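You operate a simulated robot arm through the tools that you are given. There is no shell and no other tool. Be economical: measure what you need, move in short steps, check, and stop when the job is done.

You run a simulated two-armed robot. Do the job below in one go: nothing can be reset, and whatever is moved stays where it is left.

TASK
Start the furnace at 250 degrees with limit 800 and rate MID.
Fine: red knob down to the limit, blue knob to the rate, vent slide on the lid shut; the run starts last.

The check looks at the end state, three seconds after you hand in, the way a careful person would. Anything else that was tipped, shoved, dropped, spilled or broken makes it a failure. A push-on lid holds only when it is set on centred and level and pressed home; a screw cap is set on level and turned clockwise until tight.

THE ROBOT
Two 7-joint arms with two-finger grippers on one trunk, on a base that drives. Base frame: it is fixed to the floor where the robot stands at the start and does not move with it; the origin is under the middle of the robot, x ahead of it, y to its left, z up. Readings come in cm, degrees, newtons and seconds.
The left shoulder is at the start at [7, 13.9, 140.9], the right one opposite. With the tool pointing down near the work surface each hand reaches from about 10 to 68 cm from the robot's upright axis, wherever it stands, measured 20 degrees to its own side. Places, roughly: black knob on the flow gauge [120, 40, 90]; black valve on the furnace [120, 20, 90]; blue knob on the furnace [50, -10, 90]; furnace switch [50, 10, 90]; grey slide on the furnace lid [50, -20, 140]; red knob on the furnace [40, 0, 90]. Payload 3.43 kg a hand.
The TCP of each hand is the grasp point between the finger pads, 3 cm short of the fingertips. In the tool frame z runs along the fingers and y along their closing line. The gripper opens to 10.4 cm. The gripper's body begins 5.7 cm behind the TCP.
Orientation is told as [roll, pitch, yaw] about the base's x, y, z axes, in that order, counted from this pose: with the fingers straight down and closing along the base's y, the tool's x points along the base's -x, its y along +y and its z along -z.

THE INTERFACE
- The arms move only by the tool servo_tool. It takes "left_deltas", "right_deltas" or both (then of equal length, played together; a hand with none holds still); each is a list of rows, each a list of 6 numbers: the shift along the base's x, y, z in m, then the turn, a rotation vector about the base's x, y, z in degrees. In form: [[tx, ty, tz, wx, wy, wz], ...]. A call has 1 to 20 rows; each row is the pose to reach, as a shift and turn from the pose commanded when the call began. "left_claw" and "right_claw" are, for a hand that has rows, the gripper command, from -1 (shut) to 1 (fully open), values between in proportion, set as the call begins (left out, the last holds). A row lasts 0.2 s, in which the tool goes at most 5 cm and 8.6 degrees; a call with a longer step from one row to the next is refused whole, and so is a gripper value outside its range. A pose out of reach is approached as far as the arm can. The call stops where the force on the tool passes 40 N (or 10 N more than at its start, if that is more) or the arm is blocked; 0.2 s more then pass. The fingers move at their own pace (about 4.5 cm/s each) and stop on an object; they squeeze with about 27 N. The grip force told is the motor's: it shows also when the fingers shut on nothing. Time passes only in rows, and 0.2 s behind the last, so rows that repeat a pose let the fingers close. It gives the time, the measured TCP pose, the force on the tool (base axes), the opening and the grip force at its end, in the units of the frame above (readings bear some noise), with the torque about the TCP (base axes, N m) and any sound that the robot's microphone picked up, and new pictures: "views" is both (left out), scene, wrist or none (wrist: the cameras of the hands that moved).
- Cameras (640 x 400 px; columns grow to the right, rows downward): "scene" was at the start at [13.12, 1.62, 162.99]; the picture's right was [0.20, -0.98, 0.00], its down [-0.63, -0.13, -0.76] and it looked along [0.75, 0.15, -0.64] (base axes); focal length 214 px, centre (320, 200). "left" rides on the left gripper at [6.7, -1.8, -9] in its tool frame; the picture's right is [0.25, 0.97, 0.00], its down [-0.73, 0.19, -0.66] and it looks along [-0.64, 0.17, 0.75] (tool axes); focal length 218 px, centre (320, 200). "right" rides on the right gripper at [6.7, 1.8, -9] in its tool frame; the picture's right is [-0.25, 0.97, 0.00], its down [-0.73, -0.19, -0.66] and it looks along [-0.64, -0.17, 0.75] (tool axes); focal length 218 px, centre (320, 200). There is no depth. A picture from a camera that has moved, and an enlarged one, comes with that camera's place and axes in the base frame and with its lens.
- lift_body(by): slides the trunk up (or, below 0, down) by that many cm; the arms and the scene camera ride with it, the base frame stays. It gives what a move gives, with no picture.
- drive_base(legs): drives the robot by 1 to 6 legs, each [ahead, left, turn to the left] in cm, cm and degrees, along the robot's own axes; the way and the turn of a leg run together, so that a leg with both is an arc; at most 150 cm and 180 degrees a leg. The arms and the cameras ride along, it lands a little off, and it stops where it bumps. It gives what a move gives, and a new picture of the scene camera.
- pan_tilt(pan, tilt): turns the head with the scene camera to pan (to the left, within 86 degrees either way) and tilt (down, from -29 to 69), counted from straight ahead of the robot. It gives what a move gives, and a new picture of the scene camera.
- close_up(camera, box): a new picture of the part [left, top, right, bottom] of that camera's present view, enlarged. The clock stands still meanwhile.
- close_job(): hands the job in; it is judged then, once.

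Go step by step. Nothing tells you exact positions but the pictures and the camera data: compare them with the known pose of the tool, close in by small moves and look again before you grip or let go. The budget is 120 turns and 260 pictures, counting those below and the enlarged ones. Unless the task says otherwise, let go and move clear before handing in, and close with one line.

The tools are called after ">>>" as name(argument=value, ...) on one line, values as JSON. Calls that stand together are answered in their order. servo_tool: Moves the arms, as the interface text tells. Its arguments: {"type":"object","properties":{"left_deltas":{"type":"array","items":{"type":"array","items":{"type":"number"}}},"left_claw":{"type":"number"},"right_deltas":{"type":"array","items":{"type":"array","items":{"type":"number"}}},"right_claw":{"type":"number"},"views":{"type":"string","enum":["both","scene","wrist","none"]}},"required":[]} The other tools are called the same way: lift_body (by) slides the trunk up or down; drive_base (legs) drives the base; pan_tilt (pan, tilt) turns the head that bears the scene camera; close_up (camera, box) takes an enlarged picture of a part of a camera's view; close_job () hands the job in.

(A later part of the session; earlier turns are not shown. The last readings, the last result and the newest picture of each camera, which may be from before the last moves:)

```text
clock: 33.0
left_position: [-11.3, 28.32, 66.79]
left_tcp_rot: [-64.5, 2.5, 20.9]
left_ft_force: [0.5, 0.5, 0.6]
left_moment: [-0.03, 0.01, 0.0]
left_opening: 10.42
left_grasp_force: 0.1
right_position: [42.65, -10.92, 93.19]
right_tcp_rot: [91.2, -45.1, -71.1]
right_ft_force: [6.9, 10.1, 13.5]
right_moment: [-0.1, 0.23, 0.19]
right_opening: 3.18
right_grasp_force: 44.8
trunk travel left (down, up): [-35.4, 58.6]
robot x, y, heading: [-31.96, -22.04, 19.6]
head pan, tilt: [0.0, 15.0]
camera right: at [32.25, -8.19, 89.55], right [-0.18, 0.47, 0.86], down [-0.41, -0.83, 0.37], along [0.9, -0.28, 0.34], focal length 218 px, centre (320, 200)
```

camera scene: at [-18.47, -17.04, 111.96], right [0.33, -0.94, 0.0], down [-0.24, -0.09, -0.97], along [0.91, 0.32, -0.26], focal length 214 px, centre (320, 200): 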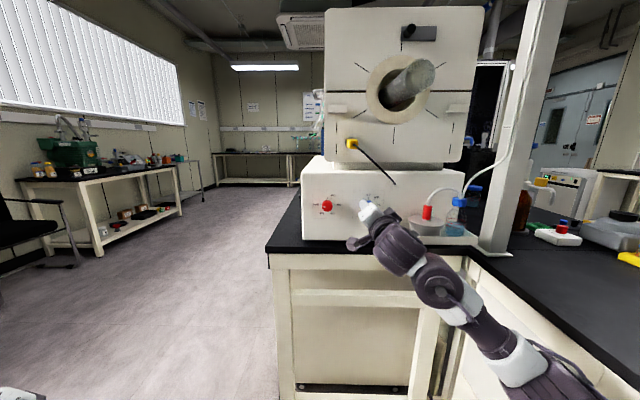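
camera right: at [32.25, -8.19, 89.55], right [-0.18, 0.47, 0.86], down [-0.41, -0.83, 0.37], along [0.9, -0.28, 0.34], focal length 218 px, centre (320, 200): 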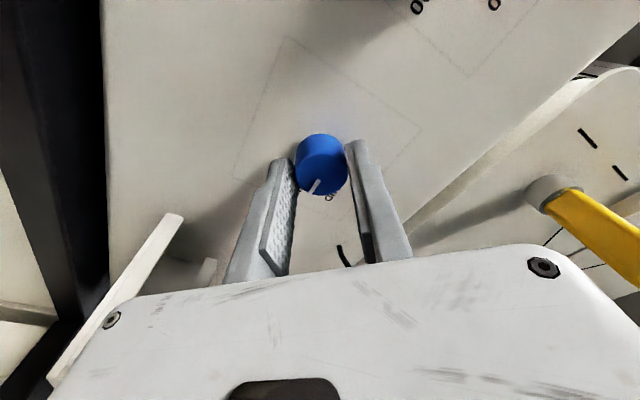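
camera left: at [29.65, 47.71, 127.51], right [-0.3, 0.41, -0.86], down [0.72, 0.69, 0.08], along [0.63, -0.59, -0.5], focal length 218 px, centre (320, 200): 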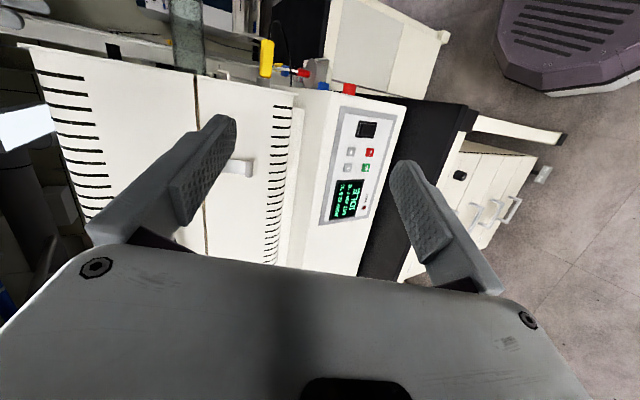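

Gripped (3.18 cm). Relax the side load a little and turn 45° counter-clockwise.

>>> servo_tool(right_deltas=[[0, 0.0015, 0.002, 0, 0, 0], [0, 0.0015, 0.002, -7, -2.4, 0], [0, 0.0015, 0.002, -14, -4.8, 0], [0, 0.0015, 0.002, -21, -7.1, 0], [0, 0.0015, 0.002, -28, -9.5, 0], [0, 0.0015, 0.002, -35, -11.9, 0], [0, 0.0015, 0.002, -42.6, -14.5, 0], [0, 0.0015, 0.002, -42.6, -14.5, 0]], views="both")

```text
clock: 34.9
left_position: [-11.27, 28.22, 66.86]
left_tcp_rot: [-64.5, 2.5, 20.8]
left_ft_force: [0.2, -0.6, -0.1]
left_moment: [-0.02, 0.0, -0.01]
left_opening: 10.43
left_grasp_force: 0.2
right_position: [42.73, -11.15, 93.22]
right_tcp_rot: [-55.1, -89.7, 74.6]
right_ft_force: [-17.4, -3.0, -12.0]
right_moment: [-0.21, 0.63, -0.68]
right_opening: 3.16
right_grasp_force: 44.9
trunk travel left (down, up): [-35.4, 58.6]
robot x, y, heading: [-31.82, -22.09, 19.6]
head pan, tilt: [0.0, 15.0]
camera scene: at [-18.58, -17.06, 111.96], right [0.33, -0.94, 0.0], down [-0.24, -0.09, -0.97], along [0.91, 0.32, -0.26], focal length 214 px, centre (320, 200)
camera right: at [33.67, -12.38, 86.46], right [-0.33, 0.91, 0.25], down [-0.55, -0.4, 0.73], along [0.77, 0.1, 0.63], focal length 218 px, centre (320, 200)
```

scene: 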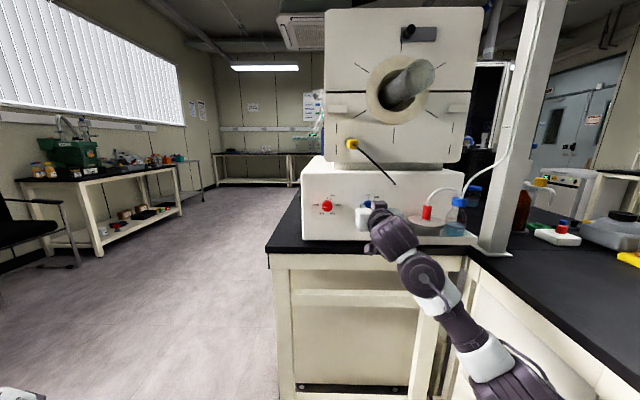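
right: 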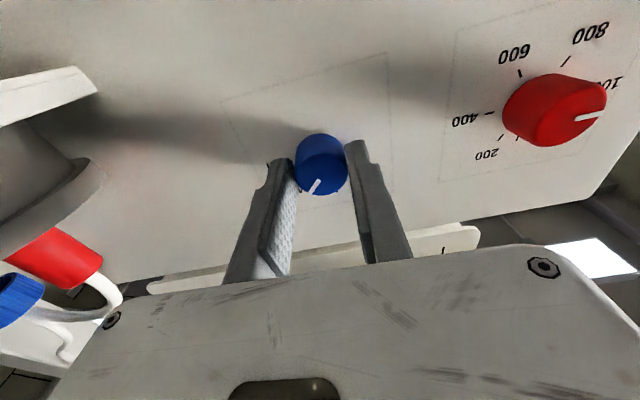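

The knob followed. Opening and backing off to check it.

>>> servo_tool(right_deltas=[[0, 0, 0, 0, 0, 0], [0, 0, 0, 0, 0, 0], [0, 0, 0, 0, 0, 0]], right_claw=0.15, views="none")

>>> servo_tool(right_deltas=[[-0.04, -0.014, 0, 0, 0, 0], [-0.08, -0.028, 0, 0, 0, 0], [-0.08, -0.028, 0, 0, 0, 0]], views="wrist")

>>> close_up(camera="right", box=[240, 60, 400, 160])

>>> close_up(camera="scene", box=[310, 180, 400, 240])

```text
clock: 35.6
left_position: [-11.13, 28.23, 67.02]
left_tcp_rot: [-64.4, 2.5, 20.7]
left_ft_force: [0.5, 0.6, -0.6]
left_moment: [0.0, -0.02, -0.02]
left_opening: 10.4
left_grasp_force: 0.0
right_position: [42.78, -11.07, 93.33]
right_tcp_rot: [-44.4, -89.9, 64.2]
right_ft_force: [-0.7, -0.5, -0.3]
right_moment: [0.01, -0.01, 0.0]
right_opening: 5.97
right_grasp_force: 0.1
trunk travel left (down, up): [-35.4, 58.6]
robot x, y, heading: [-31.88, -21.5, 19.2]
head pan, tilt: [0.0, 15.0]
```

```text
clock: 36.5
left_position: [-11.16, 28.32, 66.86]
left_tcp_rot: [-64.4, 2.5, 20.8]
left_ft_force: [0.2, 1.0, 0.0]
left_moment: [-0.03, -0.02, 0.03]
left_opening: 10.41
left_grasp_force: 0.2
right_position: [34.69, -13.93, 93.42]
right_tcp_rot: [-24.8, -89.8, 44.6]
right_ft_force: [0.4, 0.4, -0.3]
right_moment: [0.0, -0.04, 0.03]
right_opening: 5.98
right_grasp_force: 0.1
trunk travel left (down, up): [-35.4, 58.6]
robot x, y, heading: [-31.7, -21.57, 19.8]
head pan, tilt: [0.0, 15.0]
camera right: at [25.78, -15.18, 86.58], right [-0.33, 0.91, 0.25], down [-0.55, -0.4, 0.73], along [0.77, 0.1, 0.63], focal length 218 px, centre (320, 200)
```

right: 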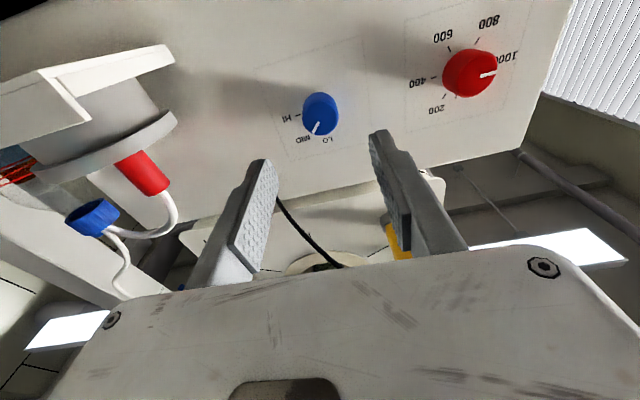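

```text
4.00 times, centred on (320, 110) of right
camera zoom: at [25.78, -15.18, 86.58], right [-0.33, 0.91, 0.25], down [-0.55, -0.4, 0.73], along [0.77, 0.1, 0.63], focal length 873 px, centre (320, 560)
```

zoom: 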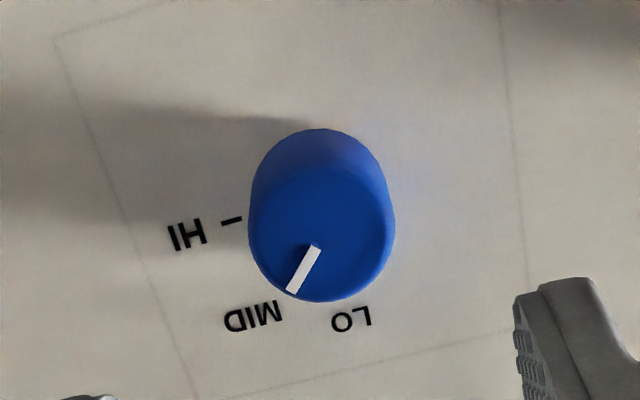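

```text
6.67 times, centred on (355, 210) of scene
camera zoom: at [-18.46, -17.02, 111.96], right [0.33, -0.94, 0.0], down [-0.24, -0.09, -0.97], along [0.91, 0.32, -0.26], focal length 1430 px, centre (87, 133)
```

zoom: 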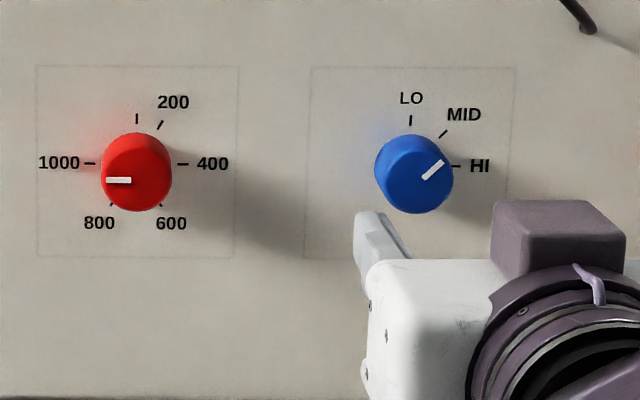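

Blue is on MID. I'll shift the base left 12.8 cm to place the hand before the red knob and pre-roll 60° clockwise.

>>> drive_base(legs=[[0, 12.8, 0]])

>>> servo_tool(right_deltas=[[0, 0, 0, 7, 2.4, 0], [0, 0, 0, 14, 4.8, 0], [0, 0, 0, 21, 7.2, 0], [0, 0, 0, 28, 9.6, 0], [0, 0, 0, 35, 12, 0], [0, 0, 0, 42, 14.4, 0], [0, 0, 0, 49, 16.8, 0], [0, 0, 0, 56.7, 19.4, 0], [0, 0, 0, 56.7, 19.4, 0]], views="wrist")

```text
clock: 37.7
left_position: [-15.41, 40.51, 66.69]
left_tcp_rot: [-64.5, 2.6, 20.8]
left_ft_force: [0.0, 0.3, -0.2]
left_moment: [-0.01, 0.01, -0.01]
left_opening: 10.42
left_grasp_force: 0.0
right_position: [30.43, -1.82, 93.5]
right_tcp_rot: [-53.6, -89.8, 73.2]
right_ft_force: [-0.6, 0.7, 0.6]
right_moment: [0.0, -0.02, -0.03]
right_opening: 5.97
right_grasp_force: 0.2
trunk travel left (down, up): [-35.4, 58.6]
robot x, y, heading: [-36.03, -9.61, 19.3]
head pan, tilt: [0.0, 15.0]
camera scene: at [-22.78, -4.84, 111.96], right [0.33, -0.94, 0.0], down [-0.24, -0.09, -0.97], along [0.91, 0.32, -0.26], focal length 214 px, centre (320, 200)
```

scene: 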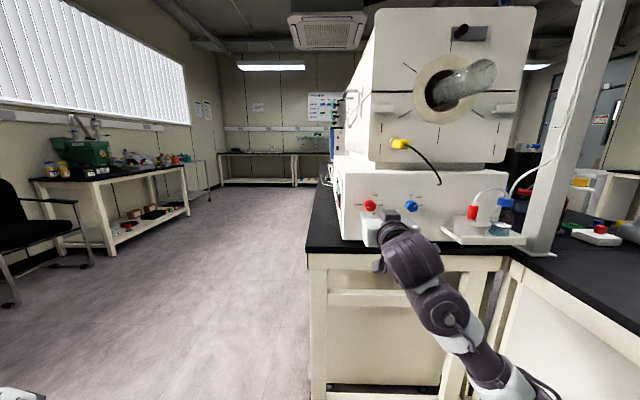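

```text
clock: 39.7
left_position: [-15.51, 40.47, 66.82]
left_tcp_rot: [-64.4, 2.5, 20.8]
left_ft_force: [0.5, 0.0, -0.6]
left_moment: [0.0, 0.03, 0.03]
left_opening: 10.4
left_grasp_force: 0.1
right_position: [30.5, -1.82, 93.54]
right_tcp_rot: [90.7, -30.0, -71.1]
right_ft_force: [0.5, 0.9, 0.1]
right_moment: [0.02, -0.01, 0.0]
right_opening: 5.99
right_grasp_force: 0.0
trunk travel left (down, up): [-35.4, 58.6]
robot x, y, heading: [-35.61, -9.44, 19.3]
head pan, tilt: [0.0, 15.0]
camera right: at [19.93, 1.63, 91.38], right [-0.1, 0.25, 0.96], down [-0.38, -0.9, 0.19], along [0.92, -0.35, 0.18], focal length 218 px, centre (320, 200)
```

right: 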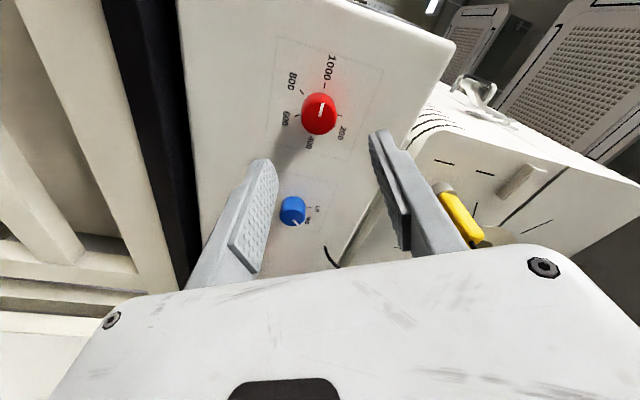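

>>> servo_tool(right_deltas=[[0.02, 0.0072, 0, 0, 0, 0], [0.04, 0.0144, 0, 0, 0, 0], [0.06, 0.0216, -0.001, 0, 0, 0], [0.06, 0.0216, -0.001, 0, 0, 0]], views="wrist")

```text
clock: 40.7
left_position: [-15.45, 40.43, 66.89]
left_tcp_rot: [-64.5, 2.5, 20.8]
left_ft_force: [0.5, -0.6, -0.8]
left_moment: [0.01, 0.02, -0.02]
left_opening: 10.38
left_grasp_force: 0.0
right_position: [36.65, 0.23, 93.26]
right_tcp_rot: [90.8, -30.1, -71.1]
right_ft_force: [0.0, 0.4, -0.1]
right_moment: [-0.02, 0.02, 0.0]
right_opening: 5.98
right_grasp_force: 0.2
trunk travel left (down, up): [-35.4, 58.6]
robot x, y, heading: [-35.62, -9.74, 19.6]
head pan, tilt: [0.0, 15.0]
camera right: at [25.96, 3.76, 91.25], right [-0.1, 0.25, 0.96], down [-0.38, -0.9, 0.19], along [0.92, -0.35, 0.18], focal length 218 px, centre (320, 200)
```

right: 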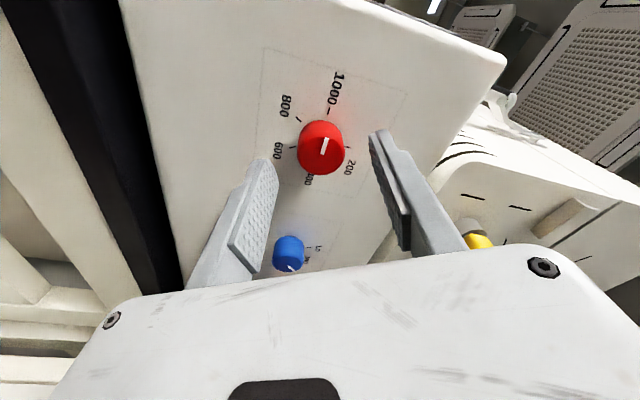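

>>> servo_tool(right_deltas=[[0.01, 0.002, 0, 0, 0, 0], [0.021, 0.0045, 0, 0, 0, 0], [0.021, 0.0045, 0, 0, 0, 0]], views="wrist")

```text
clock: 41.5
left_position: [-15.43, 40.44, 66.93]
left_tcp_rot: [-64.4, 2.5, 20.8]
left_ft_force: [-0.6, 0.4, 0.5]
left_moment: [-0.01, -0.01, -0.03]
left_opening: 10.39
left_grasp_force: 0.1
right_position: [38.72, 0.67, 93.26]
right_tcp_rot: [90.7, -30.1, -71.1]
right_ft_force: [-0.4, -0.4, 0.0]
right_moment: [-0.06, 0.01, -0.02]
right_opening: 5.95
right_grasp_force: 0.1
trunk travel left (down, up): [-35.4, 58.6]
robot x, y, heading: [-36.1, -9.61, 19.3]
head pan, tilt: [0.0, 15.0]
camera right: at [28.03, 4.2, 91.22], right [-0.1, 0.25, 0.96], down [-0.38, -0.9, 0.19], along [0.92, -0.35, 0.18], focal length 218 px, centre (320, 200)
```

right: 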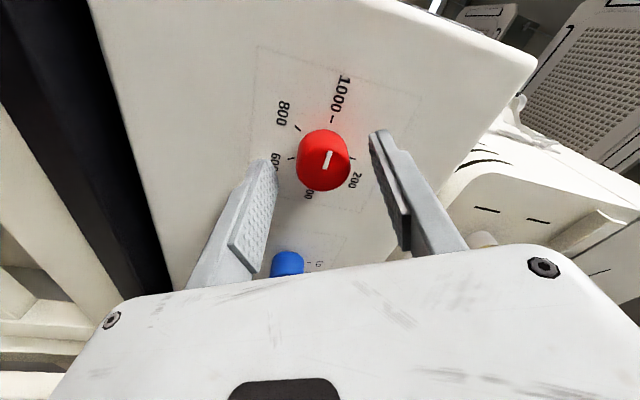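

>>> servo_tool(right_deltas=[[0, 0, 0.003, 0, 0, 0], [0, 0, 0.003, 0, 0, 0], [0, 0, 0.003, 0, 0, 0], [0, 0, 0.003, 0, 0, 0]], right_claw=-1, views="wrist")

```text
clock: 42.5
left_position: [-15.42, 40.39, 66.92]
left_tcp_rot: [-64.3, 2.7, 20.8]
left_ft_force: [0.4, -0.3, -0.4]
left_moment: [0.0, 0.03, -0.02]
left_opening: 10.42
left_grasp_force: 0.0
right_position: [38.59, 0.75, 93.52]
right_tcp_rot: [90.5, -30.1, -71.0]
right_ft_force: [-0.2, -1.8, -3.0]
right_moment: [-0.18, 0.4, -0.2]
right_opening: 3.13
right_grasp_force: 44.9
trunk travel left (down, up): [-35.4, 58.6]
robot x, y, heading: [-35.96, -9.68, 19.5]
head pan, tilt: [0.0, 15.0]
camera right: at [28.11, 4.18, 91.47], right [-0.1, 0.25, 0.96], down [-0.38, -0.9, 0.19], along [0.92, -0.35, 0.18], focal length 218 px, centre (320, 200)
```

right: 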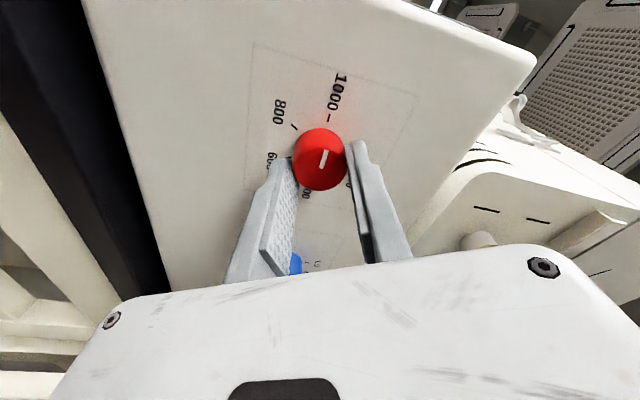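

Well centred. Turn 60° counter-clockwise, then release and back off.

>>> servo_tool(right_deltas=[[0, 0, 0, -7, -2.4, 0], [0, 0, 0, -14, -4.8, 0], [0, 0, 0, -21, -7.2, 0], [0, 0, 0, -28, -9.6, 0], [0, 0, 0, -35, -12, 0], [0, 0, 0, -42, -14.4, 0], [0, 0, 0, -49, -16.8, 0], [0, 0, 0, -56.7, -19.4, 0], [0, 0, 0, -56.7, -19.4, 0]], views="wrist")

>>> servo_tool(right_deltas=[[0, 0, 0, 0, 0, 0], [0, 0, 0, 0, 0, 0], [0, 0, 0, 0, 0, 0]], right_claw=0.15, views="none")

>>> servo_tool(right_deltas=[[-0.04, -0.014, 0, 0, 0, 0], [-0.08, -0.028, 0, 0, 0, 0], [-0.1, -0.035, 0, 0, 0, 0], [-0.1, -0.035, 0, 0, 0, 0]], views="none")

>>> close_up(camera="scene", box=[340, 180, 430, 240])

>>> close_up(camera="right", box=[200, 30, 440, 180])

```text
clock: 44.5
left_position: [-15.44, 40.45, 66.82]
left_tcp_rot: [-64.3, 2.6, 20.8]
left_ft_force: [0.5, -0.4, 0.3]
left_moment: [0.05, 0.01, -0.01]
left_opening: 10.41
left_grasp_force: 0.0
right_position: [38.61, 0.85, 93.55]
right_tcp_rot: [-56.8, -89.8, 76.6]
right_ft_force: [2.2, -2.5, -2.1]
right_moment: [-0.15, 0.4, -0.66]
right_opening: 3.13
right_grasp_force: 45.1
trunk travel left (down, up): [-35.4, 58.6]
robot x, y, heading: [-36.14, -9.56, 19.5]
head pan, tilt: [0.0, 15.0]
camera right: at [29.71, -0.52, 86.75], right [-0.33, 0.91, 0.25], down [-0.55, -0.4, 0.73], along [0.77, 0.1, 0.63], focal length 218 px, centre (320, 200)
```

right: 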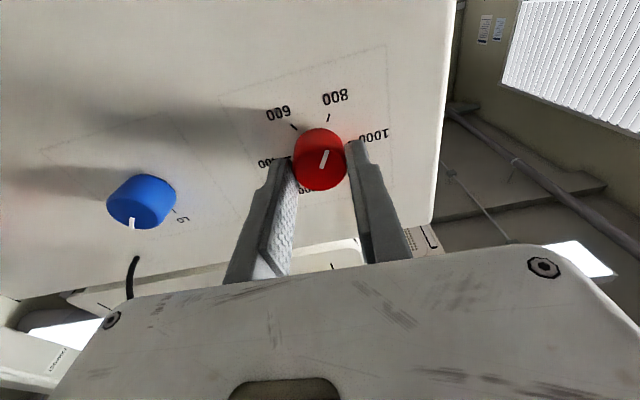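

```text
clock: 45.3
left_position: [-15.45, 40.35, 66.79]
left_tcp_rot: [-64.4, 2.6, 20.8]
left_ft_force: [0.2, 0.6, 0.8]
left_moment: [0.01, 0.01, 0.02]
left_opening: 10.39
left_grasp_force: 0.0
right_position: [38.74, 0.81, 93.75]
right_tcp_rot: [-39.3, -89.9, 59.0]
right_ft_force: [0.1, -0.7, -0.3]
right_moment: [0.0, 0.02, 0.02]
right_opening: 5.99
right_grasp_force: 0.1
trunk travel left (down, up): [-35.4, 58.6]
robot x, y, heading: [-36.14, -9.69, 19.5]
head pan, tilt: [0.0, 15.0]
```

```text
clock: 46.3
left_position: [-15.5, 40.4, 66.9]
left_tcp_rot: [-64.5, 2.5, 20.9]
left_ft_force: [0.2, 0.5, -0.6]
left_moment: [0.03, -0.02, 0.0]
left_opening: 10.39
left_grasp_force: 0.1
right_position: [28.59, -2.68, 93.53]
right_tcp_rot: [-14.9, -89.9, 34.6]
right_ft_force: [0.3, -0.2, -0.1]
right_moment: [0.01, -0.01, 0.0]
right_opening: 5.98
right_grasp_force: 0.0
trunk travel left (down, up): [-35.4, 58.6]
robot x, y, heading: [-35.93, -9.71, 19.2]
head pan, tilt: [0.0, 15.0]
```

```text
6.67 times, centred on (385, 210) of scene
camera zoom: at [-22.74, -4.93, 111.96], right [0.33, -0.94, 0.0], down [-0.24, -0.09, -0.97], along [0.91, 0.32, -0.26], focal length 1430 px, centre (-113, 133)
```

zoom: 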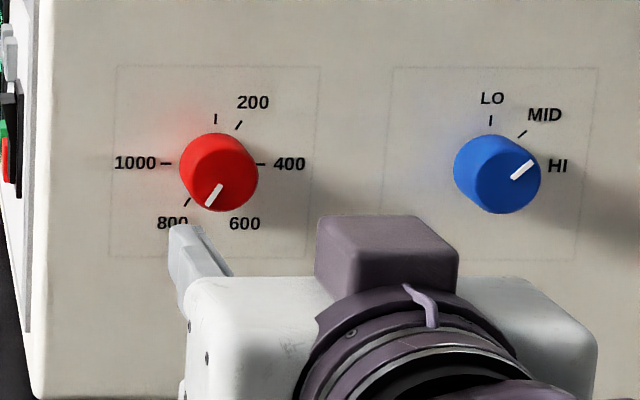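

```text
2.67 times, centred on (320, 105) of right
camera zoom: at [19.61, -3.96, 86.75], right [-0.33, 0.91, 0.25], down [-0.55, -0.4, 0.73], along [0.77, 0.1, 0.63], focal length 582 px, centre (320, 453)
```

zoom: 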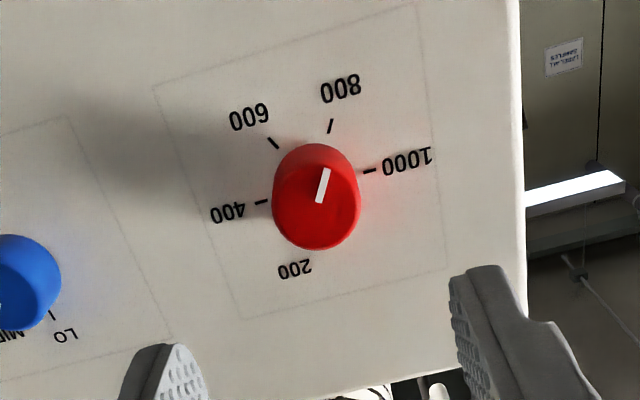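

Red is on 800, blue on MID. Now the slide: raise the trunk, then shift right to face the slide knob.

>>> lift_body(by=40)

>>> drive_base(legs=[[0, -19, 0]])

>>> servo_tool(right_deltas=[[0, 0, 0.03, 0, 0, 0], [0, 0, 0.057, 0, 0, 0], [0, 0, 0.057, 0, 0, 0]], views="wrist")

>>> close_up(camera="scene", box=[310, 60, 480, 166])

```text
clock: 50.2
left_position: [-15.55, 40.45, 106.86]
left_tcp_rot: [-64.5, 2.4, 20.8]
left_ft_force: [-0.7, 0.6, -0.6]
left_moment: [-0.01, -0.02, 0.0]
left_opening: 10.41
left_grasp_force: 0.0
right_position: [28.62, -2.72, 133.53]
right_tcp_rot: [-34.6, -89.8, 54.2]
right_ft_force: [-0.1, 0.7, 0.7]
right_moment: [0.04, -0.02, 0.01]
right_opening: 5.98
right_grasp_force: 0.2
trunk travel left (down, up): [-75.4, 18.6]
robot x, y, heading: [-35.99, -9.98, 19.4]
head pan, tilt: [0.0, 15.0]
```

```text
clock: 51.7
left_position: [-9.22, 22.8, 106.8]
left_tcp_rot: [-64.5, 2.5, 20.9]
left_ft_force: [0.1, -0.5, 0.3]
left_moment: [-0.02, 0.01, -0.03]
left_opening: 10.39
left_grasp_force: 0.0
right_position: [34.8, -20.18, 133.53]
right_tcp_rot: [-59.7, -89.8, 79.5]
right_ft_force: [-0.1, 0.0, 0.1]
right_moment: [-0.01, -0.04, 0.01]
right_opening: 5.97
right_grasp_force: 0.2
trunk travel left (down, up): [-75.4, 18.6]
robot x, y, heading: [-29.95, -27.2, 19.8]
head pan, tilt: [0.0, 15.0]
camera scene: at [-16.52, -22.52, 151.96], right [0.33, -0.94, 0.0], down [-0.24, -0.09, -0.97], along [0.91, 0.32, -0.26], focal length 214 px, centre (320, 200)
```

scene: 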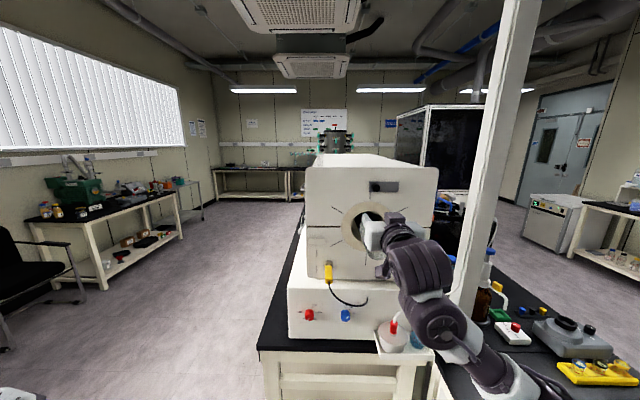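

```text
clock: 52.5
left_position: [-9.26, 22.47, 106.86]
left_tcp_rot: [-64.3, 2.5, 20.7]
left_ft_force: [0.0, 0.4, 0.3]
left_moment: [0.01, 0.03, -0.01]
left_opening: 10.39
left_grasp_force: 0.0
right_position: [34.97, -20.63, 139.36]
right_tcp_rot: [-4.3, -89.8, 24.1]
right_ft_force: [0.7, -0.2, 0.3]
right_moment: [0.01, 0.01, 0.01]
right_opening: 5.99
right_grasp_force: 0.1
trunk travel left (down, up): [-75.4, 18.6]
robot x, y, heading: [-29.49, -27.85, 19.5]
head pan, tilt: [0.0, 15.0]
camera right: at [26.04, -21.91, 132.45], right [-0.33, 0.91, 0.25], down [-0.55, -0.4, 0.73], along [0.77, 0.1, 0.63], focal length 218 px, centre (320, 200)
```

right: 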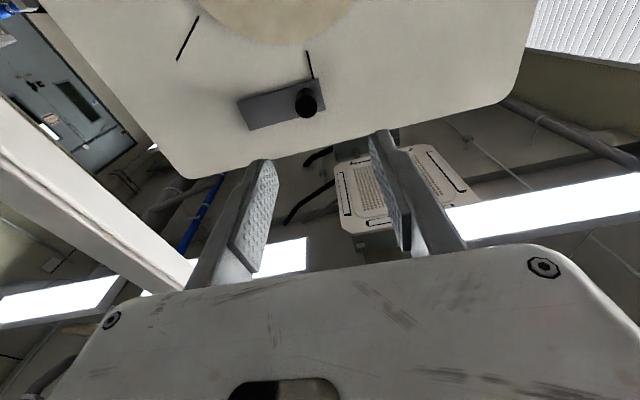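

```text
3.76 times, centred on (395, 113) of scene
camera zoom: at [-16.37, -22.95, 151.96], right [0.33, -0.94, 0.0], down [-0.24, -0.09, -0.97], along [0.91, 0.32, -0.26], focal length 807 px, centre (38, 528)
```

zoom: 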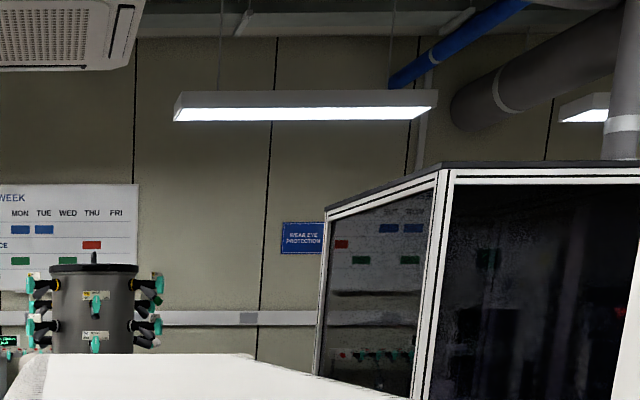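

>>> close_up(camera="right", box=[200, 30, 440, 180])

>>> close_up(camera="scene", box=[300, 160, 440, 248])

```text
2.67 times, centred on (320, 105) of right
camera zoom: at [26.04, -21.91, 132.45], right [-0.33, 0.91, 0.25], down [-0.55, -0.4, 0.73], along [0.77, 0.1, 0.63], focal length 582 px, centre (320, 453)
```

zoom: 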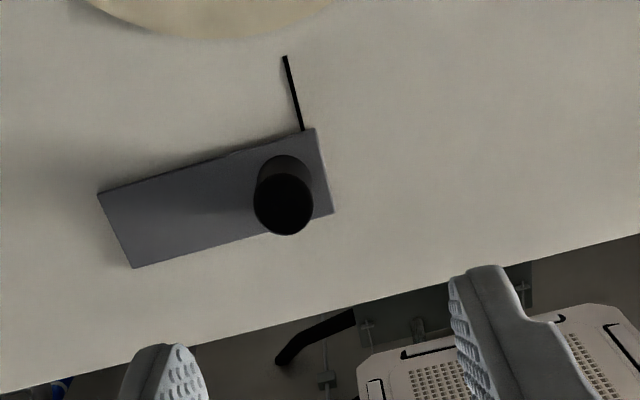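

```text
4.55 times, centred on (370, 204) of scene
camera zoom: at [-16.37, -22.95, 151.96], right [0.33, -0.94, 0.0], down [-0.24, -0.09, -0.97], along [0.91, 0.32, -0.26], focal length 975 px, centre (93, 182)
```

zoom: 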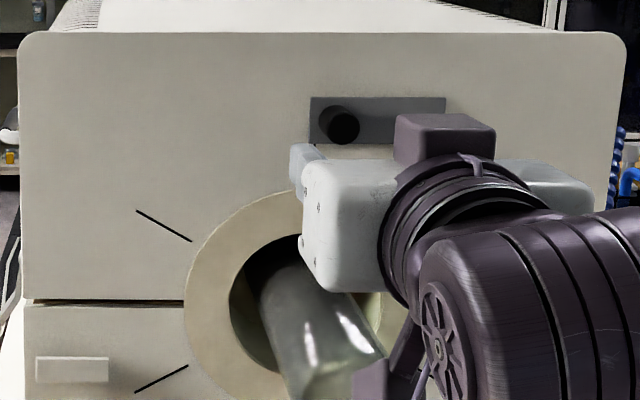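

The tube lies close below, so I'll roll the hand 60° to swing the camera aside and approach the slide knob.

>>> servo_tool(right_deltas=[[0, 0, 0, 7, 2.4, 0], [0, 0, 0, 14, 4.8, 0], [0, 0, 0, 21, 7.2, 0], [0, 0, 0, 28, 9.6, 0], [0, 0, 0, 35, 12, 0], [0, 0, 0, 42, 14.4, 0], [0, 0, 0, 49, 16.8, 0], [0, 0, 0, 56.7, 19.4, 0], [0.02, 0.005, -0.004, 56.7, 19.4, 0], [0.04, 0.01, -0.008, 56.7, 19.4, 0], [0.06, 0.015, -0.009, 56.7, 19.4, 0], [0.06, 0.015, -0.009, 56.7, 19.4, 0]], views="both")

```text
clock: 55.1
left_position: [-9.15, 22.62, 106.91]
left_tcp_rot: [-64.3, 2.5, 20.9]
left_ft_force: [0.1, -0.6, 0.2]
left_moment: [0.0, 0.02, -0.03]
left_opening: 10.4
left_grasp_force: 0.1
right_position: [40.81, -18.86, 138.48]
right_tcp_rot: [90.8, -30.2, -70.9]
right_ft_force: [0.2, -0.1, 0.2]
right_moment: [0.03, 0.01, -0.01]
right_opening: 5.97
right_grasp_force: 0.1
trunk travel left (down, up): [-75.4, 18.6]
robot x, y, heading: [-29.63, -27.46, 19.8]
head pan, tilt: [0.0, 15.0]
camera scene: at [-16.44, -22.78, 151.96], right [0.33, -0.94, 0.0], down [-0.24, -0.09, -0.97], along [0.91, 0.32, -0.26], focal length 214 px, centre (320, 200)
camera right: at [30.29, -15.49, 136.32], right [-0.1, 0.25, 0.96], down [-0.38, -0.9, 0.19], along [0.92, -0.35, 0.18], focal length 218 px, centre (320, 200)
```

scene: 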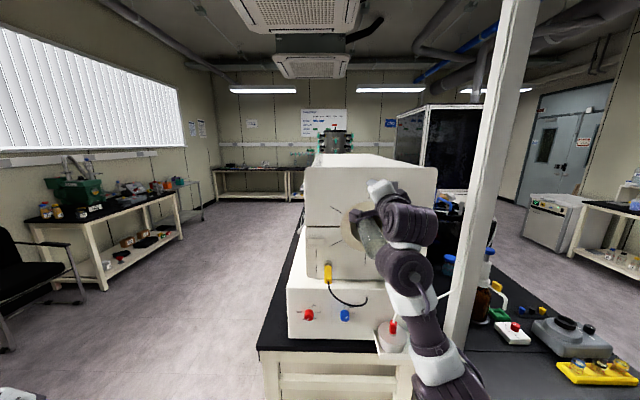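
right: 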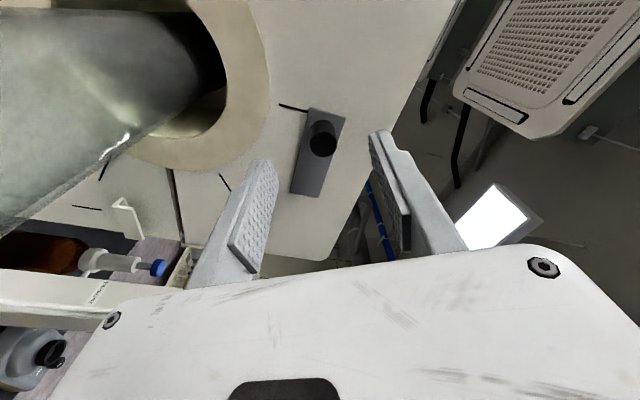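

>>> servo_tool(right_deltas=[[0.014, 0.003, 0, 0, 0, 0], [0.028, 0.006, 0, 0, 0, 0], [0.0412, 0.0094, 0.0005, 0, 0, 0], [0.0412, 0.0094, 0.0005, 0, 0, 0]], views="wrist")

>>> close_up(camera="right", box=[220, 80, 420, 205])

```text
clock: 56.1
left_position: [-9.09, 22.63, 106.95]
left_tcp_rot: [-64.4, 2.5, 20.9]
left_ft_force: [-0.4, 0.0, -0.7]
left_moment: [-0.03, 0.02, -0.01]
left_opening: 10.4
left_grasp_force: 0.1
right_position: [45.03, -17.97, 138.35]
right_tcp_rot: [90.8, -30.1, -71.1]
right_ft_force: [0.9, 0.3, 0.6]
right_moment: [0.0, 0.01, 0.01]
right_opening: 5.99
right_grasp_force: 0.0
trunk travel left (down, up): [-75.4, 18.6]
robot x, y, heading: [-29.73, -26.85, 19.4]
head pan, tilt: [0.0, 15.0]
camera right: at [34.44, -14.56, 136.33], right [-0.1, 0.25, 0.96], down [-0.38, -0.9, 0.19], along [0.92, -0.35, 0.18], focal length 218 px, centre (320, 200)
```

right: 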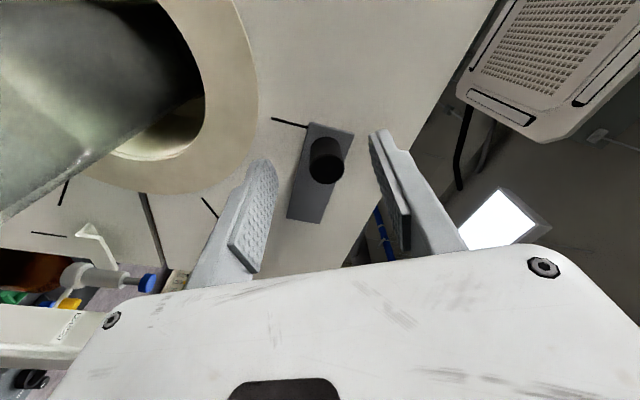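

```text
3.20 times, centred on (320, 142) of right
camera zoom: at [34.44, -14.56, 136.33], right [-0.1, 0.25, 0.96], down [-0.38, -0.9, 0.19], along [0.92, -0.35, 0.18], focal length 698 px, centre (320, 384)
```

zoom: 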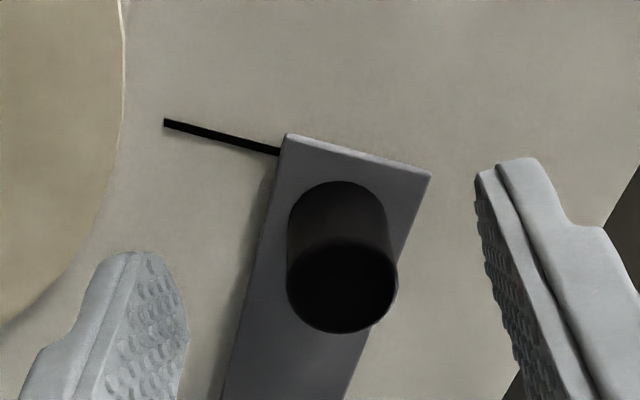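

>>> servo_tool(right_deltas=[[0, 0, 0.004, 0, 0, 0], [0, 0, 0.004, 0, 0, 0], [0, 0, 0.004, 0, 0, 0], [0, 0, 0.004, 0, 0, 0]], right_claw=-1, views="wrist")

```text
clock: 57.1
left_position: [-9.13, 22.52, 106.89]
left_tcp_rot: [-64.4, 2.6, 20.8]
left_ft_force: [0.5, -0.2, 0.1]
left_moment: [0.01, 0.02, -0.01]
left_opening: 10.42
left_grasp_force: 0.0
right_position: [45.04, -18.07, 138.64]
right_tcp_rot: [90.7, -30.1, -71.0]
right_ft_force: [0.2, -0.9, -2.9]
right_moment: [-0.04, 0.14, -0.02]
right_opening: 2.08
right_grasp_force: 43.9
trunk travel left (down, up): [-75.4, 18.6]
robot x, y, heading: [-29.69, -27.61, 19.5]
head pan, tilt: [0.0, 15.0]
camera right: at [34.47, -14.54, 136.69], right [-0.1, 0.25, 0.96], down [-0.38, -0.9, 0.19], along [0.92, -0.35, 0.18], focal length 218 px, centre (320, 200)
```

right: 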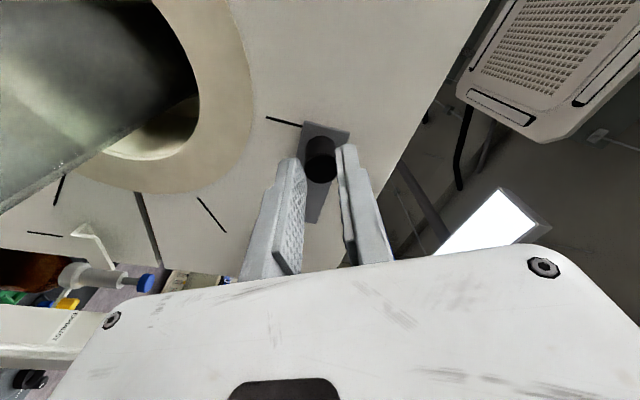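

Gripped. Trying a gentle move to the right (1.5 cm) to feel which way it travels.

>>> servo_tool(right_deltas=[[0.001, -0.003, 0, 0, 0, 0], [0.002, -0.006, 0, 0, 0, 0], [0.003, -0.009, 0, 0, 0, 0], [0.004, -0.012, 0, 0, 0, 0], [0.0049, -0.0142, 0, 0, 0, 0], [0.0049, -0.0142, 0, 0, 0, 0]], views="wrist")

```text
clock: 58.5
left_position: [-9.15, 22.56, 106.94]
left_tcp_rot: [-64.4, 2.7, 20.8]
left_ft_force: [0.6, 0.4, 0.1]
left_moment: [-0.03, 0.0, -0.01]
left_opening: 10.4
left_grasp_force: 0.1
right_position: [45.52, -19.42, 138.83]
right_tcp_rot: [90.7, -30.1, -70.9]
right_ft_force: [-4.7, -0.2, -8.9]
right_moment: [-0.17, 0.46, 0.37]
right_opening: 2.07
right_grasp_force: 45.1
trunk travel left (down, up): [-75.4, 18.6]
robot x, y, heading: [-29.75, -27.19, 19.6]
head pan, tilt: [0.0, 15.0]
camera right: at [34.94, -15.97, 136.7], right [-0.1, 0.25, 0.96], down [-0.38, -0.9, 0.19], along [0.92, -0.35, 0.18], focal length 218 px, centre (320, 200)
```

right: 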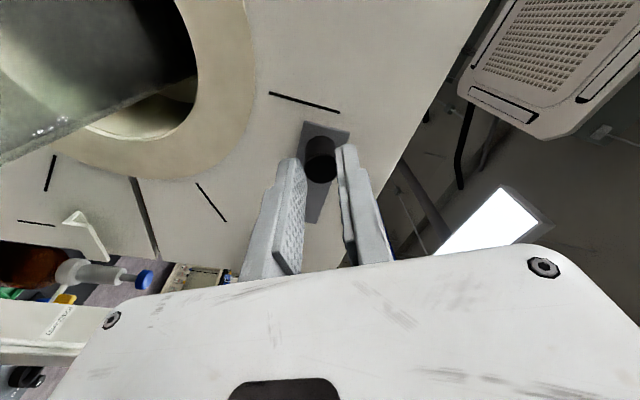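

It slides right freely, uncovering lid with only the dark line so far. I'll continue right a bit to learn the stroke.

>>> servo_tool(right_deltas=[[0.002, -0.006, 0, 0, 0, 0], [0.004, -0.012, 0, 0, 0, 0], [0.006, -0.018, 0, 0, 0, 0], [0.008, -0.024, 0, 0, 0, 0], [0.01, -0.03, 0, 0, 0, 0], [0.013, -0.038, 0, 0, 0, 0], [0.013, -0.038, 0, 0, 0, 0]], views="wrist")

```text
clock: 60.1
left_position: [-9.36, 22.68, 106.75]
left_tcp_rot: [-64.6, 2.5, 20.9]
left_ft_force: [-0.2, 0.3, -0.5]
left_moment: [0.0, -0.02, 0.0]
left_opening: 10.37
left_grasp_force: 0.1
right_position: [46.59, -22.86, 138.84]
right_tcp_rot: [90.6, -30.4, -70.7]
right_ft_force: [-16.1, 4.4, -19.4]
right_moment: [-0.18, 0.54, 0.33]
right_opening: 2.07
right_grasp_force: 45.0
trunk travel left (down, up): [-75.4, 18.6]
robot x, y, heading: [-29.49, -27.85, 19.6]
head pan, tilt: [0.0, 15.0]
camera right: at [36.04, -19.41, 136.7], right [-0.1, 0.25, 0.96], down [-0.38, -0.9, 0.2], along [0.92, -0.34, 0.18], focal length 218 px, centre (320, 200)
```

right: 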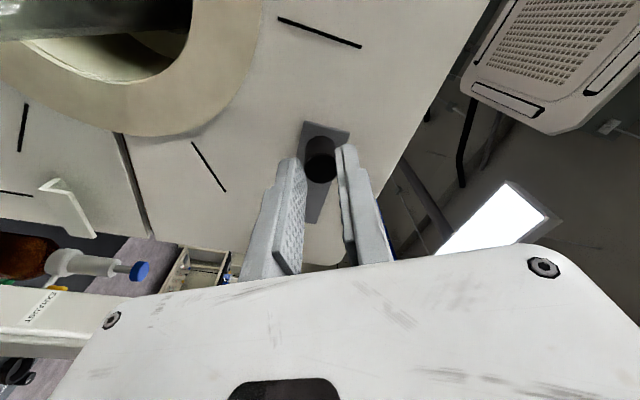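

No opening appears under there. Now I'll slide it left past the starting place and look what gets uncovered or covered.

>>> servo_tool(right_deltas=[[-0.003, 0.008, -0.001, 0, 0, 0], [-0.006, 0.016, -0.001, 0, 0, 0], [-0.009, 0.025, -0.001, 0, 0, 0], [-0.012, 0.034, -0.001, 0, 0, 0], [-0.015, 0.043, -0.001, 0, 0, 0], [-0.018, 0.052, -0.001, 0, 0, 0], [-0.021, 0.061, -0.001, 0, 0, 0], [-0.024, 0.07, -0.001, 0, 0, 0], [-0.024, 0.07, -0.001, 0, 0, 0]], views="wrist")

```text
clock: 62.1
left_position: [-8.64, 21.75, 107.27]
left_tcp_rot: [-63.9, 2.6, 20.7]
left_ft_force: [-0.2, -0.1, -0.9]
left_moment: [-0.02, 0.02, 0.02]
left_opening: 10.4
left_grasp_force: 0.0
right_position: [45.08, -17.76, 138.71]
right_tcp_rot: [91.1, -29.4, -71.7]
right_ft_force: [16.3, -31.1, 5.2]
right_moment: [0.16, -0.32, -1.34]
right_opening: 2.07
right_grasp_force: 44.6
trunk travel left (down, up): [-75.4, 18.6]
robot x, y, heading: [-29.82, -27.64, 19.4]
head pan, tilt: [0.0, 15.0]
camera right: at [34.47, -14.23, 136.73], right [-0.1, 0.24, 0.97], down [-0.39, -0.9, 0.18], along [0.92, -0.36, 0.18], focal length 218 px, centre (320, 200)
```

right: 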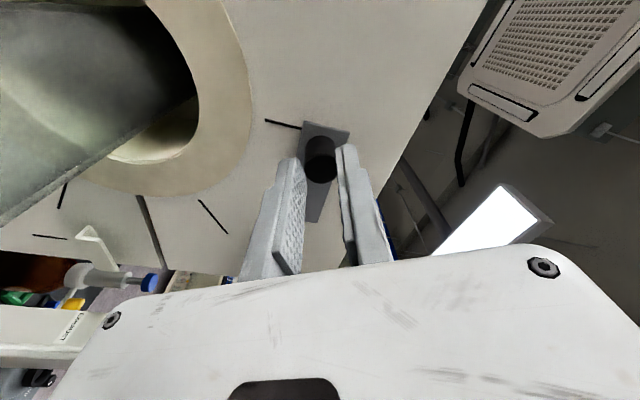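

The left end stop is exactly where it started, so that is the open end; shut is the right end. Sliding right to its stop.

>>> servo_tool(right_deltas=[[0.005, -0.016, 0, 0, 0, 0], [0.008, -0.024, 0, 0, 0, 0], [0.011, -0.033, 0, 0, 0, 0], [0.0135, -0.042, 0, 0, 0, 0], [0.0165, -0.051, 0, 0, 0, 0], [0.0195, -0.06, 0, 0, 0, 0], [0.0225, -0.069, 0, 0, 0, 0], [0.0245, -0.075, 0, 0, 0, 0], [0.026, -0.08, 0, 0, 0, 0], [0.028, -0.085, 0, 0, 0, 0], [0.0295, -0.09, 0, 0, 0, 0], [0.031, -0.095, 0, 0, 0, 0], [0.033, -0.1, 0, 0, 0, 0]], views="wrist")

```text
clock: 64.9
left_position: [-9.67, 23.0, 106.72]
left_tcp_rot: [-64.6, 2.5, 21.2]
left_ft_force: [0.3, -0.1, 0.8]
left_moment: [0.1, 0.01, 0.01]
left_opening: 10.4
left_grasp_force: 0.1
right_position: [47.01, -23.7, 139.21]
right_tcp_rot: [90.9, -31.4, -69.4]
right_ft_force: [-8.4, 30.2, 3.6]
right_moment: [-0.07, -0.27, 0.57]
right_opening: 2.08
right_grasp_force: 45.1
trunk travel left (down, up): [-75.4, 18.6]
robot x, y, heading: [-29.81, -27.62, 20.0]
head pan, tilt: [0.0, 15.0]
stopped in row 13 (right hand): the force on the tool passed its limit at 46 N (the readings are from after the stop); the commanded pose is now the measured one
camera right: at [36.26, -20.64, 136.99], right [-0.12, 0.26, 0.96], down [-0.36, -0.91, 0.21], along [0.93, -0.32, 0.2], focal length 218 px, centre (320, 200)
```

right: 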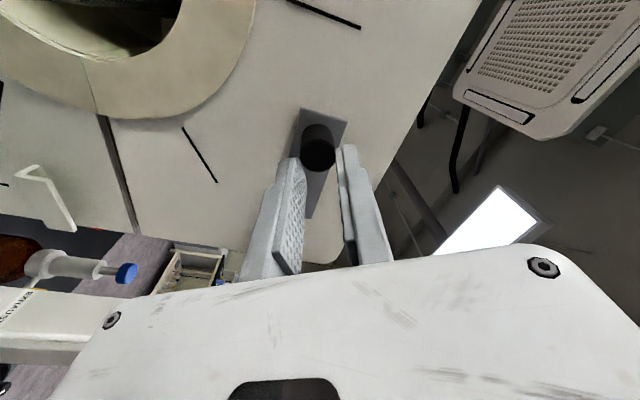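

Right stop reached after about 6 cm of travel. Releasing and backing off to look.

>>> servo_tool(right_deltas=[[0, 0, 0, 0, 0, 0], [0, 0, 0, 0, 0, 0], [0, 0, 0, 0, 0, 0]], right_claw=0.15, views="none")

>>> servo_tool(right_deltas=[[-0.03, -0.01, 0, 0, 0, 0], [-0.06, -0.02, 0, 0, 0, 0], [-0.1, -0.035, 0, 0, 0, 0], [-0.14, -0.049, 0, 0, 0, 0], [-0.14, -0.049, 0, 0, 0, 0]], views="wrist")

>>> close_up(camera="right", box=[200, 50, 400, 175])

>>> close_up(camera="scene", box=[290, 150, 450, 250])

```text
clock: 65.7
left_position: [-9.29, 22.73, 106.84]
left_tcp_rot: [-64.4, 2.5, 21.0]
left_ft_force: [-0.5, -0.8, -0.8]
left_moment: [0.02, 0.0, -0.02]
left_opening: 10.41
left_grasp_force: 0.0
right_position: [47.44, -25.17, 139.06]
right_tcp_rot: [91.0, -30.7, -70.4]
right_ft_force: [0.1, -0.9, 0.1]
right_moment: [0.01, 0.0, 0.02]
right_opening: 5.97
right_grasp_force: 0.1
trunk travel left (down, up): [-75.4, 18.6]
robot x, y, heading: [-29.67, -27.55, 19.5]
head pan, tilt: [0.0, 15.0]
```

```text
clock: 66.9
left_position: [-9.24, 22.82, 106.87]
left_tcp_rot: [-64.4, 2.6, 20.9]
left_ft_force: [0.3, 0.2, 0.2]
left_moment: [-0.01, -0.02, 0.0]
left_opening: 10.4
left_grasp_force: 0.1
right_position: [33.32, -29.99, 138.71]
right_tcp_rot: [91.0, -30.7, -70.4]
right_ft_force: [-0.2, -0.4, 0.8]
right_moment: [-0.03, -0.02, 0.01]
right_opening: 5.99
right_grasp_force: 0.1
trunk travel left (down, up): [-75.4, 18.6]
robot x, y, heading: [-30.05, -27.2, 19.7]
head pan, tilt: [0.0, 15.0]
camera right: at [22.72, -26.73, 136.66], right [-0.11, 0.26, 0.96], down [-0.37, -0.91, 0.2], along [0.92, -0.33, 0.19], focal length 218 px, centre (320, 200)
```

right: 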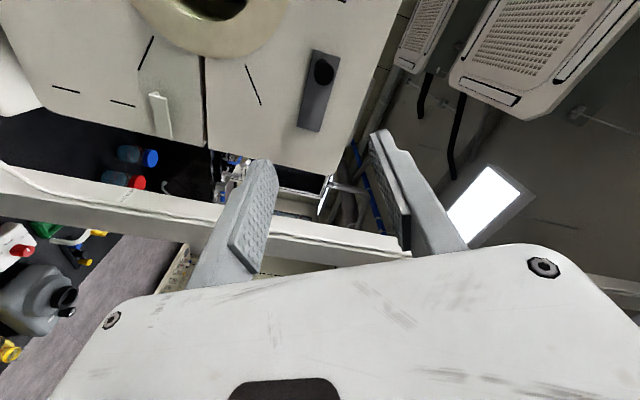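

```text
3.20 times, centred on (300, 112) of right
camera zoom: at [22.72, -26.73, 136.66], right [-0.11, 0.26, 0.96], down [-0.37, -0.91, 0.2], along [0.92, -0.33, 0.19], focal length 698 px, centre (384, 480)
```

zoom: 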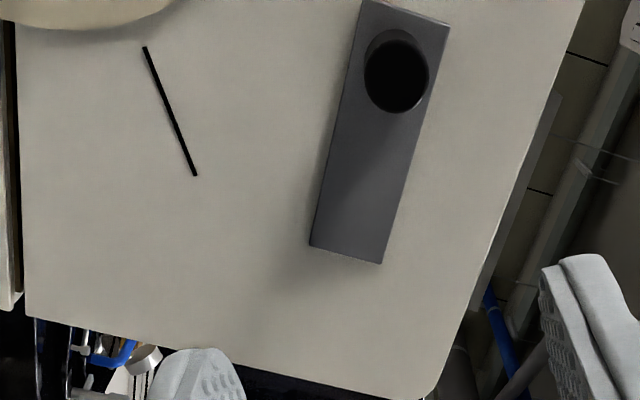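

```text
4.00 times, centred on (370, 200) of scene
camera zoom: at [-16.41, -22.57, 151.95], right [0.34, -0.94, 0.0], down [-0.24, -0.09, -0.97], along [0.91, 0.32, -0.26], focal length 858 px, centre (120, 200)
```

zoom: 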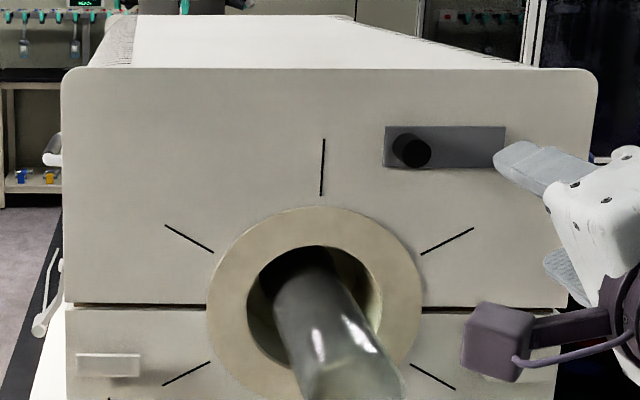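

The slide is at its right stop, clear of my hand. Next I drive around to the furnace's left side to work the panel buttons; first back off and lower the trunk.

>>> drive_base(legs=[[-25, 0, 0]])

>>> lift_body(by=-40)

>>> drive_base(legs=[[0, 94, 0], [0, 0, -90.5]])

```text
clock: 68.7
left_position: [-32.82, 14.3, 106.87]
left_tcp_rot: [-64.4, 2.6, 21.0]
left_ft_force: [-0.1, -0.3, -0.2]
left_moment: [-0.01, -0.02, 0.0]
left_opening: 10.39
left_grasp_force: 0.1
right_position: [10.06, -38.35, 138.87]
right_tcp_rot: [90.9, -30.7, -70.3]
right_ft_force: [-0.4, 0.4, -0.7]
right_moment: [0.02, 0.0, -0.05]
right_opening: 6.0
right_grasp_force: 0.0
trunk travel left (down, up): [-75.4, 18.6]
robot x, y, heading: [-53.45, -35.79, 19.6]
head pan, tilt: [0.0, 15.0]
camera scene: at [-39.82, -31.01, 151.94], right [0.34, -0.94, 0.0], down [-0.24, -0.09, -0.97], along [0.91, 0.32, -0.26], focal length 214 px, centre (320, 200)
```

scene: 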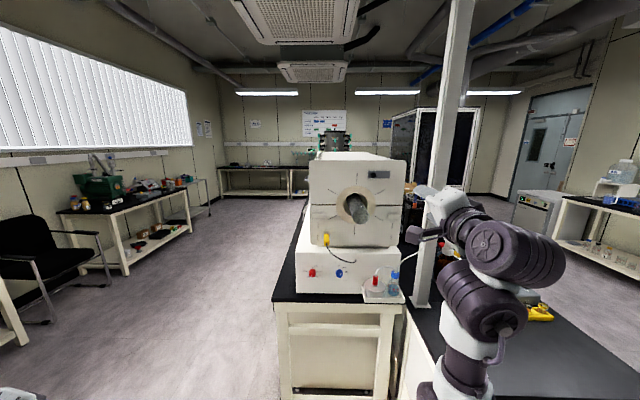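

```text
clock: 72.5
left_position: [-32.89, 14.17, 66.88]
left_tcp_rot: [-64.5, 2.4, 21.1]
left_ft_force: [0.9, -0.1, 0.0]
left_moment: [0.01, 0.0, 0.0]
left_opening: 10.4
left_grasp_force: 0.1
right_position: [9.98, -38.38, 98.79]
right_tcp_rot: [91.0, -30.7, -70.3]
right_ft_force: [-0.5, -0.7, 0.4]
right_moment: [0.02, 0.0, -0.01]
right_opening: 5.97
right_grasp_force: 0.0
trunk travel left (down, up): [-35.4, 58.6]
robot x, y, heading: [-53.25, -35.78, 19.5]
head pan, tilt: [0.0, 15.0]
```

```text
clock: 81.4
left_position: [-35.23, 32.69, 66.89]
left_tcp_rot: [-64.4, 2.5, -70.0]
left_ft_force: [0.9, -0.2, 0.4]
left_moment: [-0.02, 0.0, 0.03]
left_opening: 10.42
left_grasp_force: 0.0
right_position: [-88.71, -9.31, 98.85]
right_tcp_rot: [91.0, -30.7, -161.2]
right_ft_force: [-0.5, 0.0, -0.2]
right_moment: [0.02, 0.0, 0.01]
right_opening: 5.98
right_grasp_force: 0.1
trunk travel left (down, up): [-35.4, 58.6]
robot x, y, heading: [-85.32, 53.58, -71.1]
head pan, tilt: [0.0, 15.0]
camera scene: at [-80.68, 40.16, 111.96], right [-0.95, -0.32, 0.0], down [-0.08, 0.25, -0.97], along [0.31, -0.91, -0.26], focal length 214 px, centre (320, 200)
```

scene: 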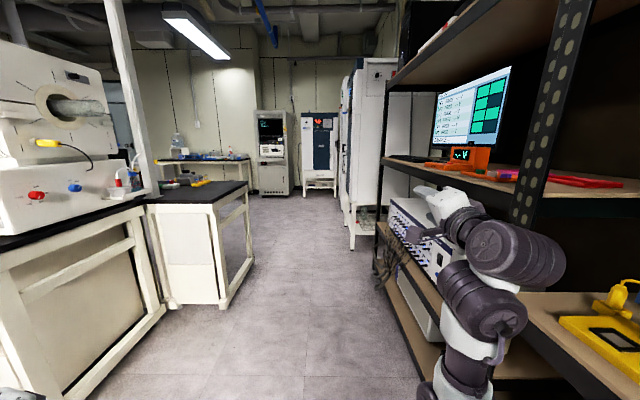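

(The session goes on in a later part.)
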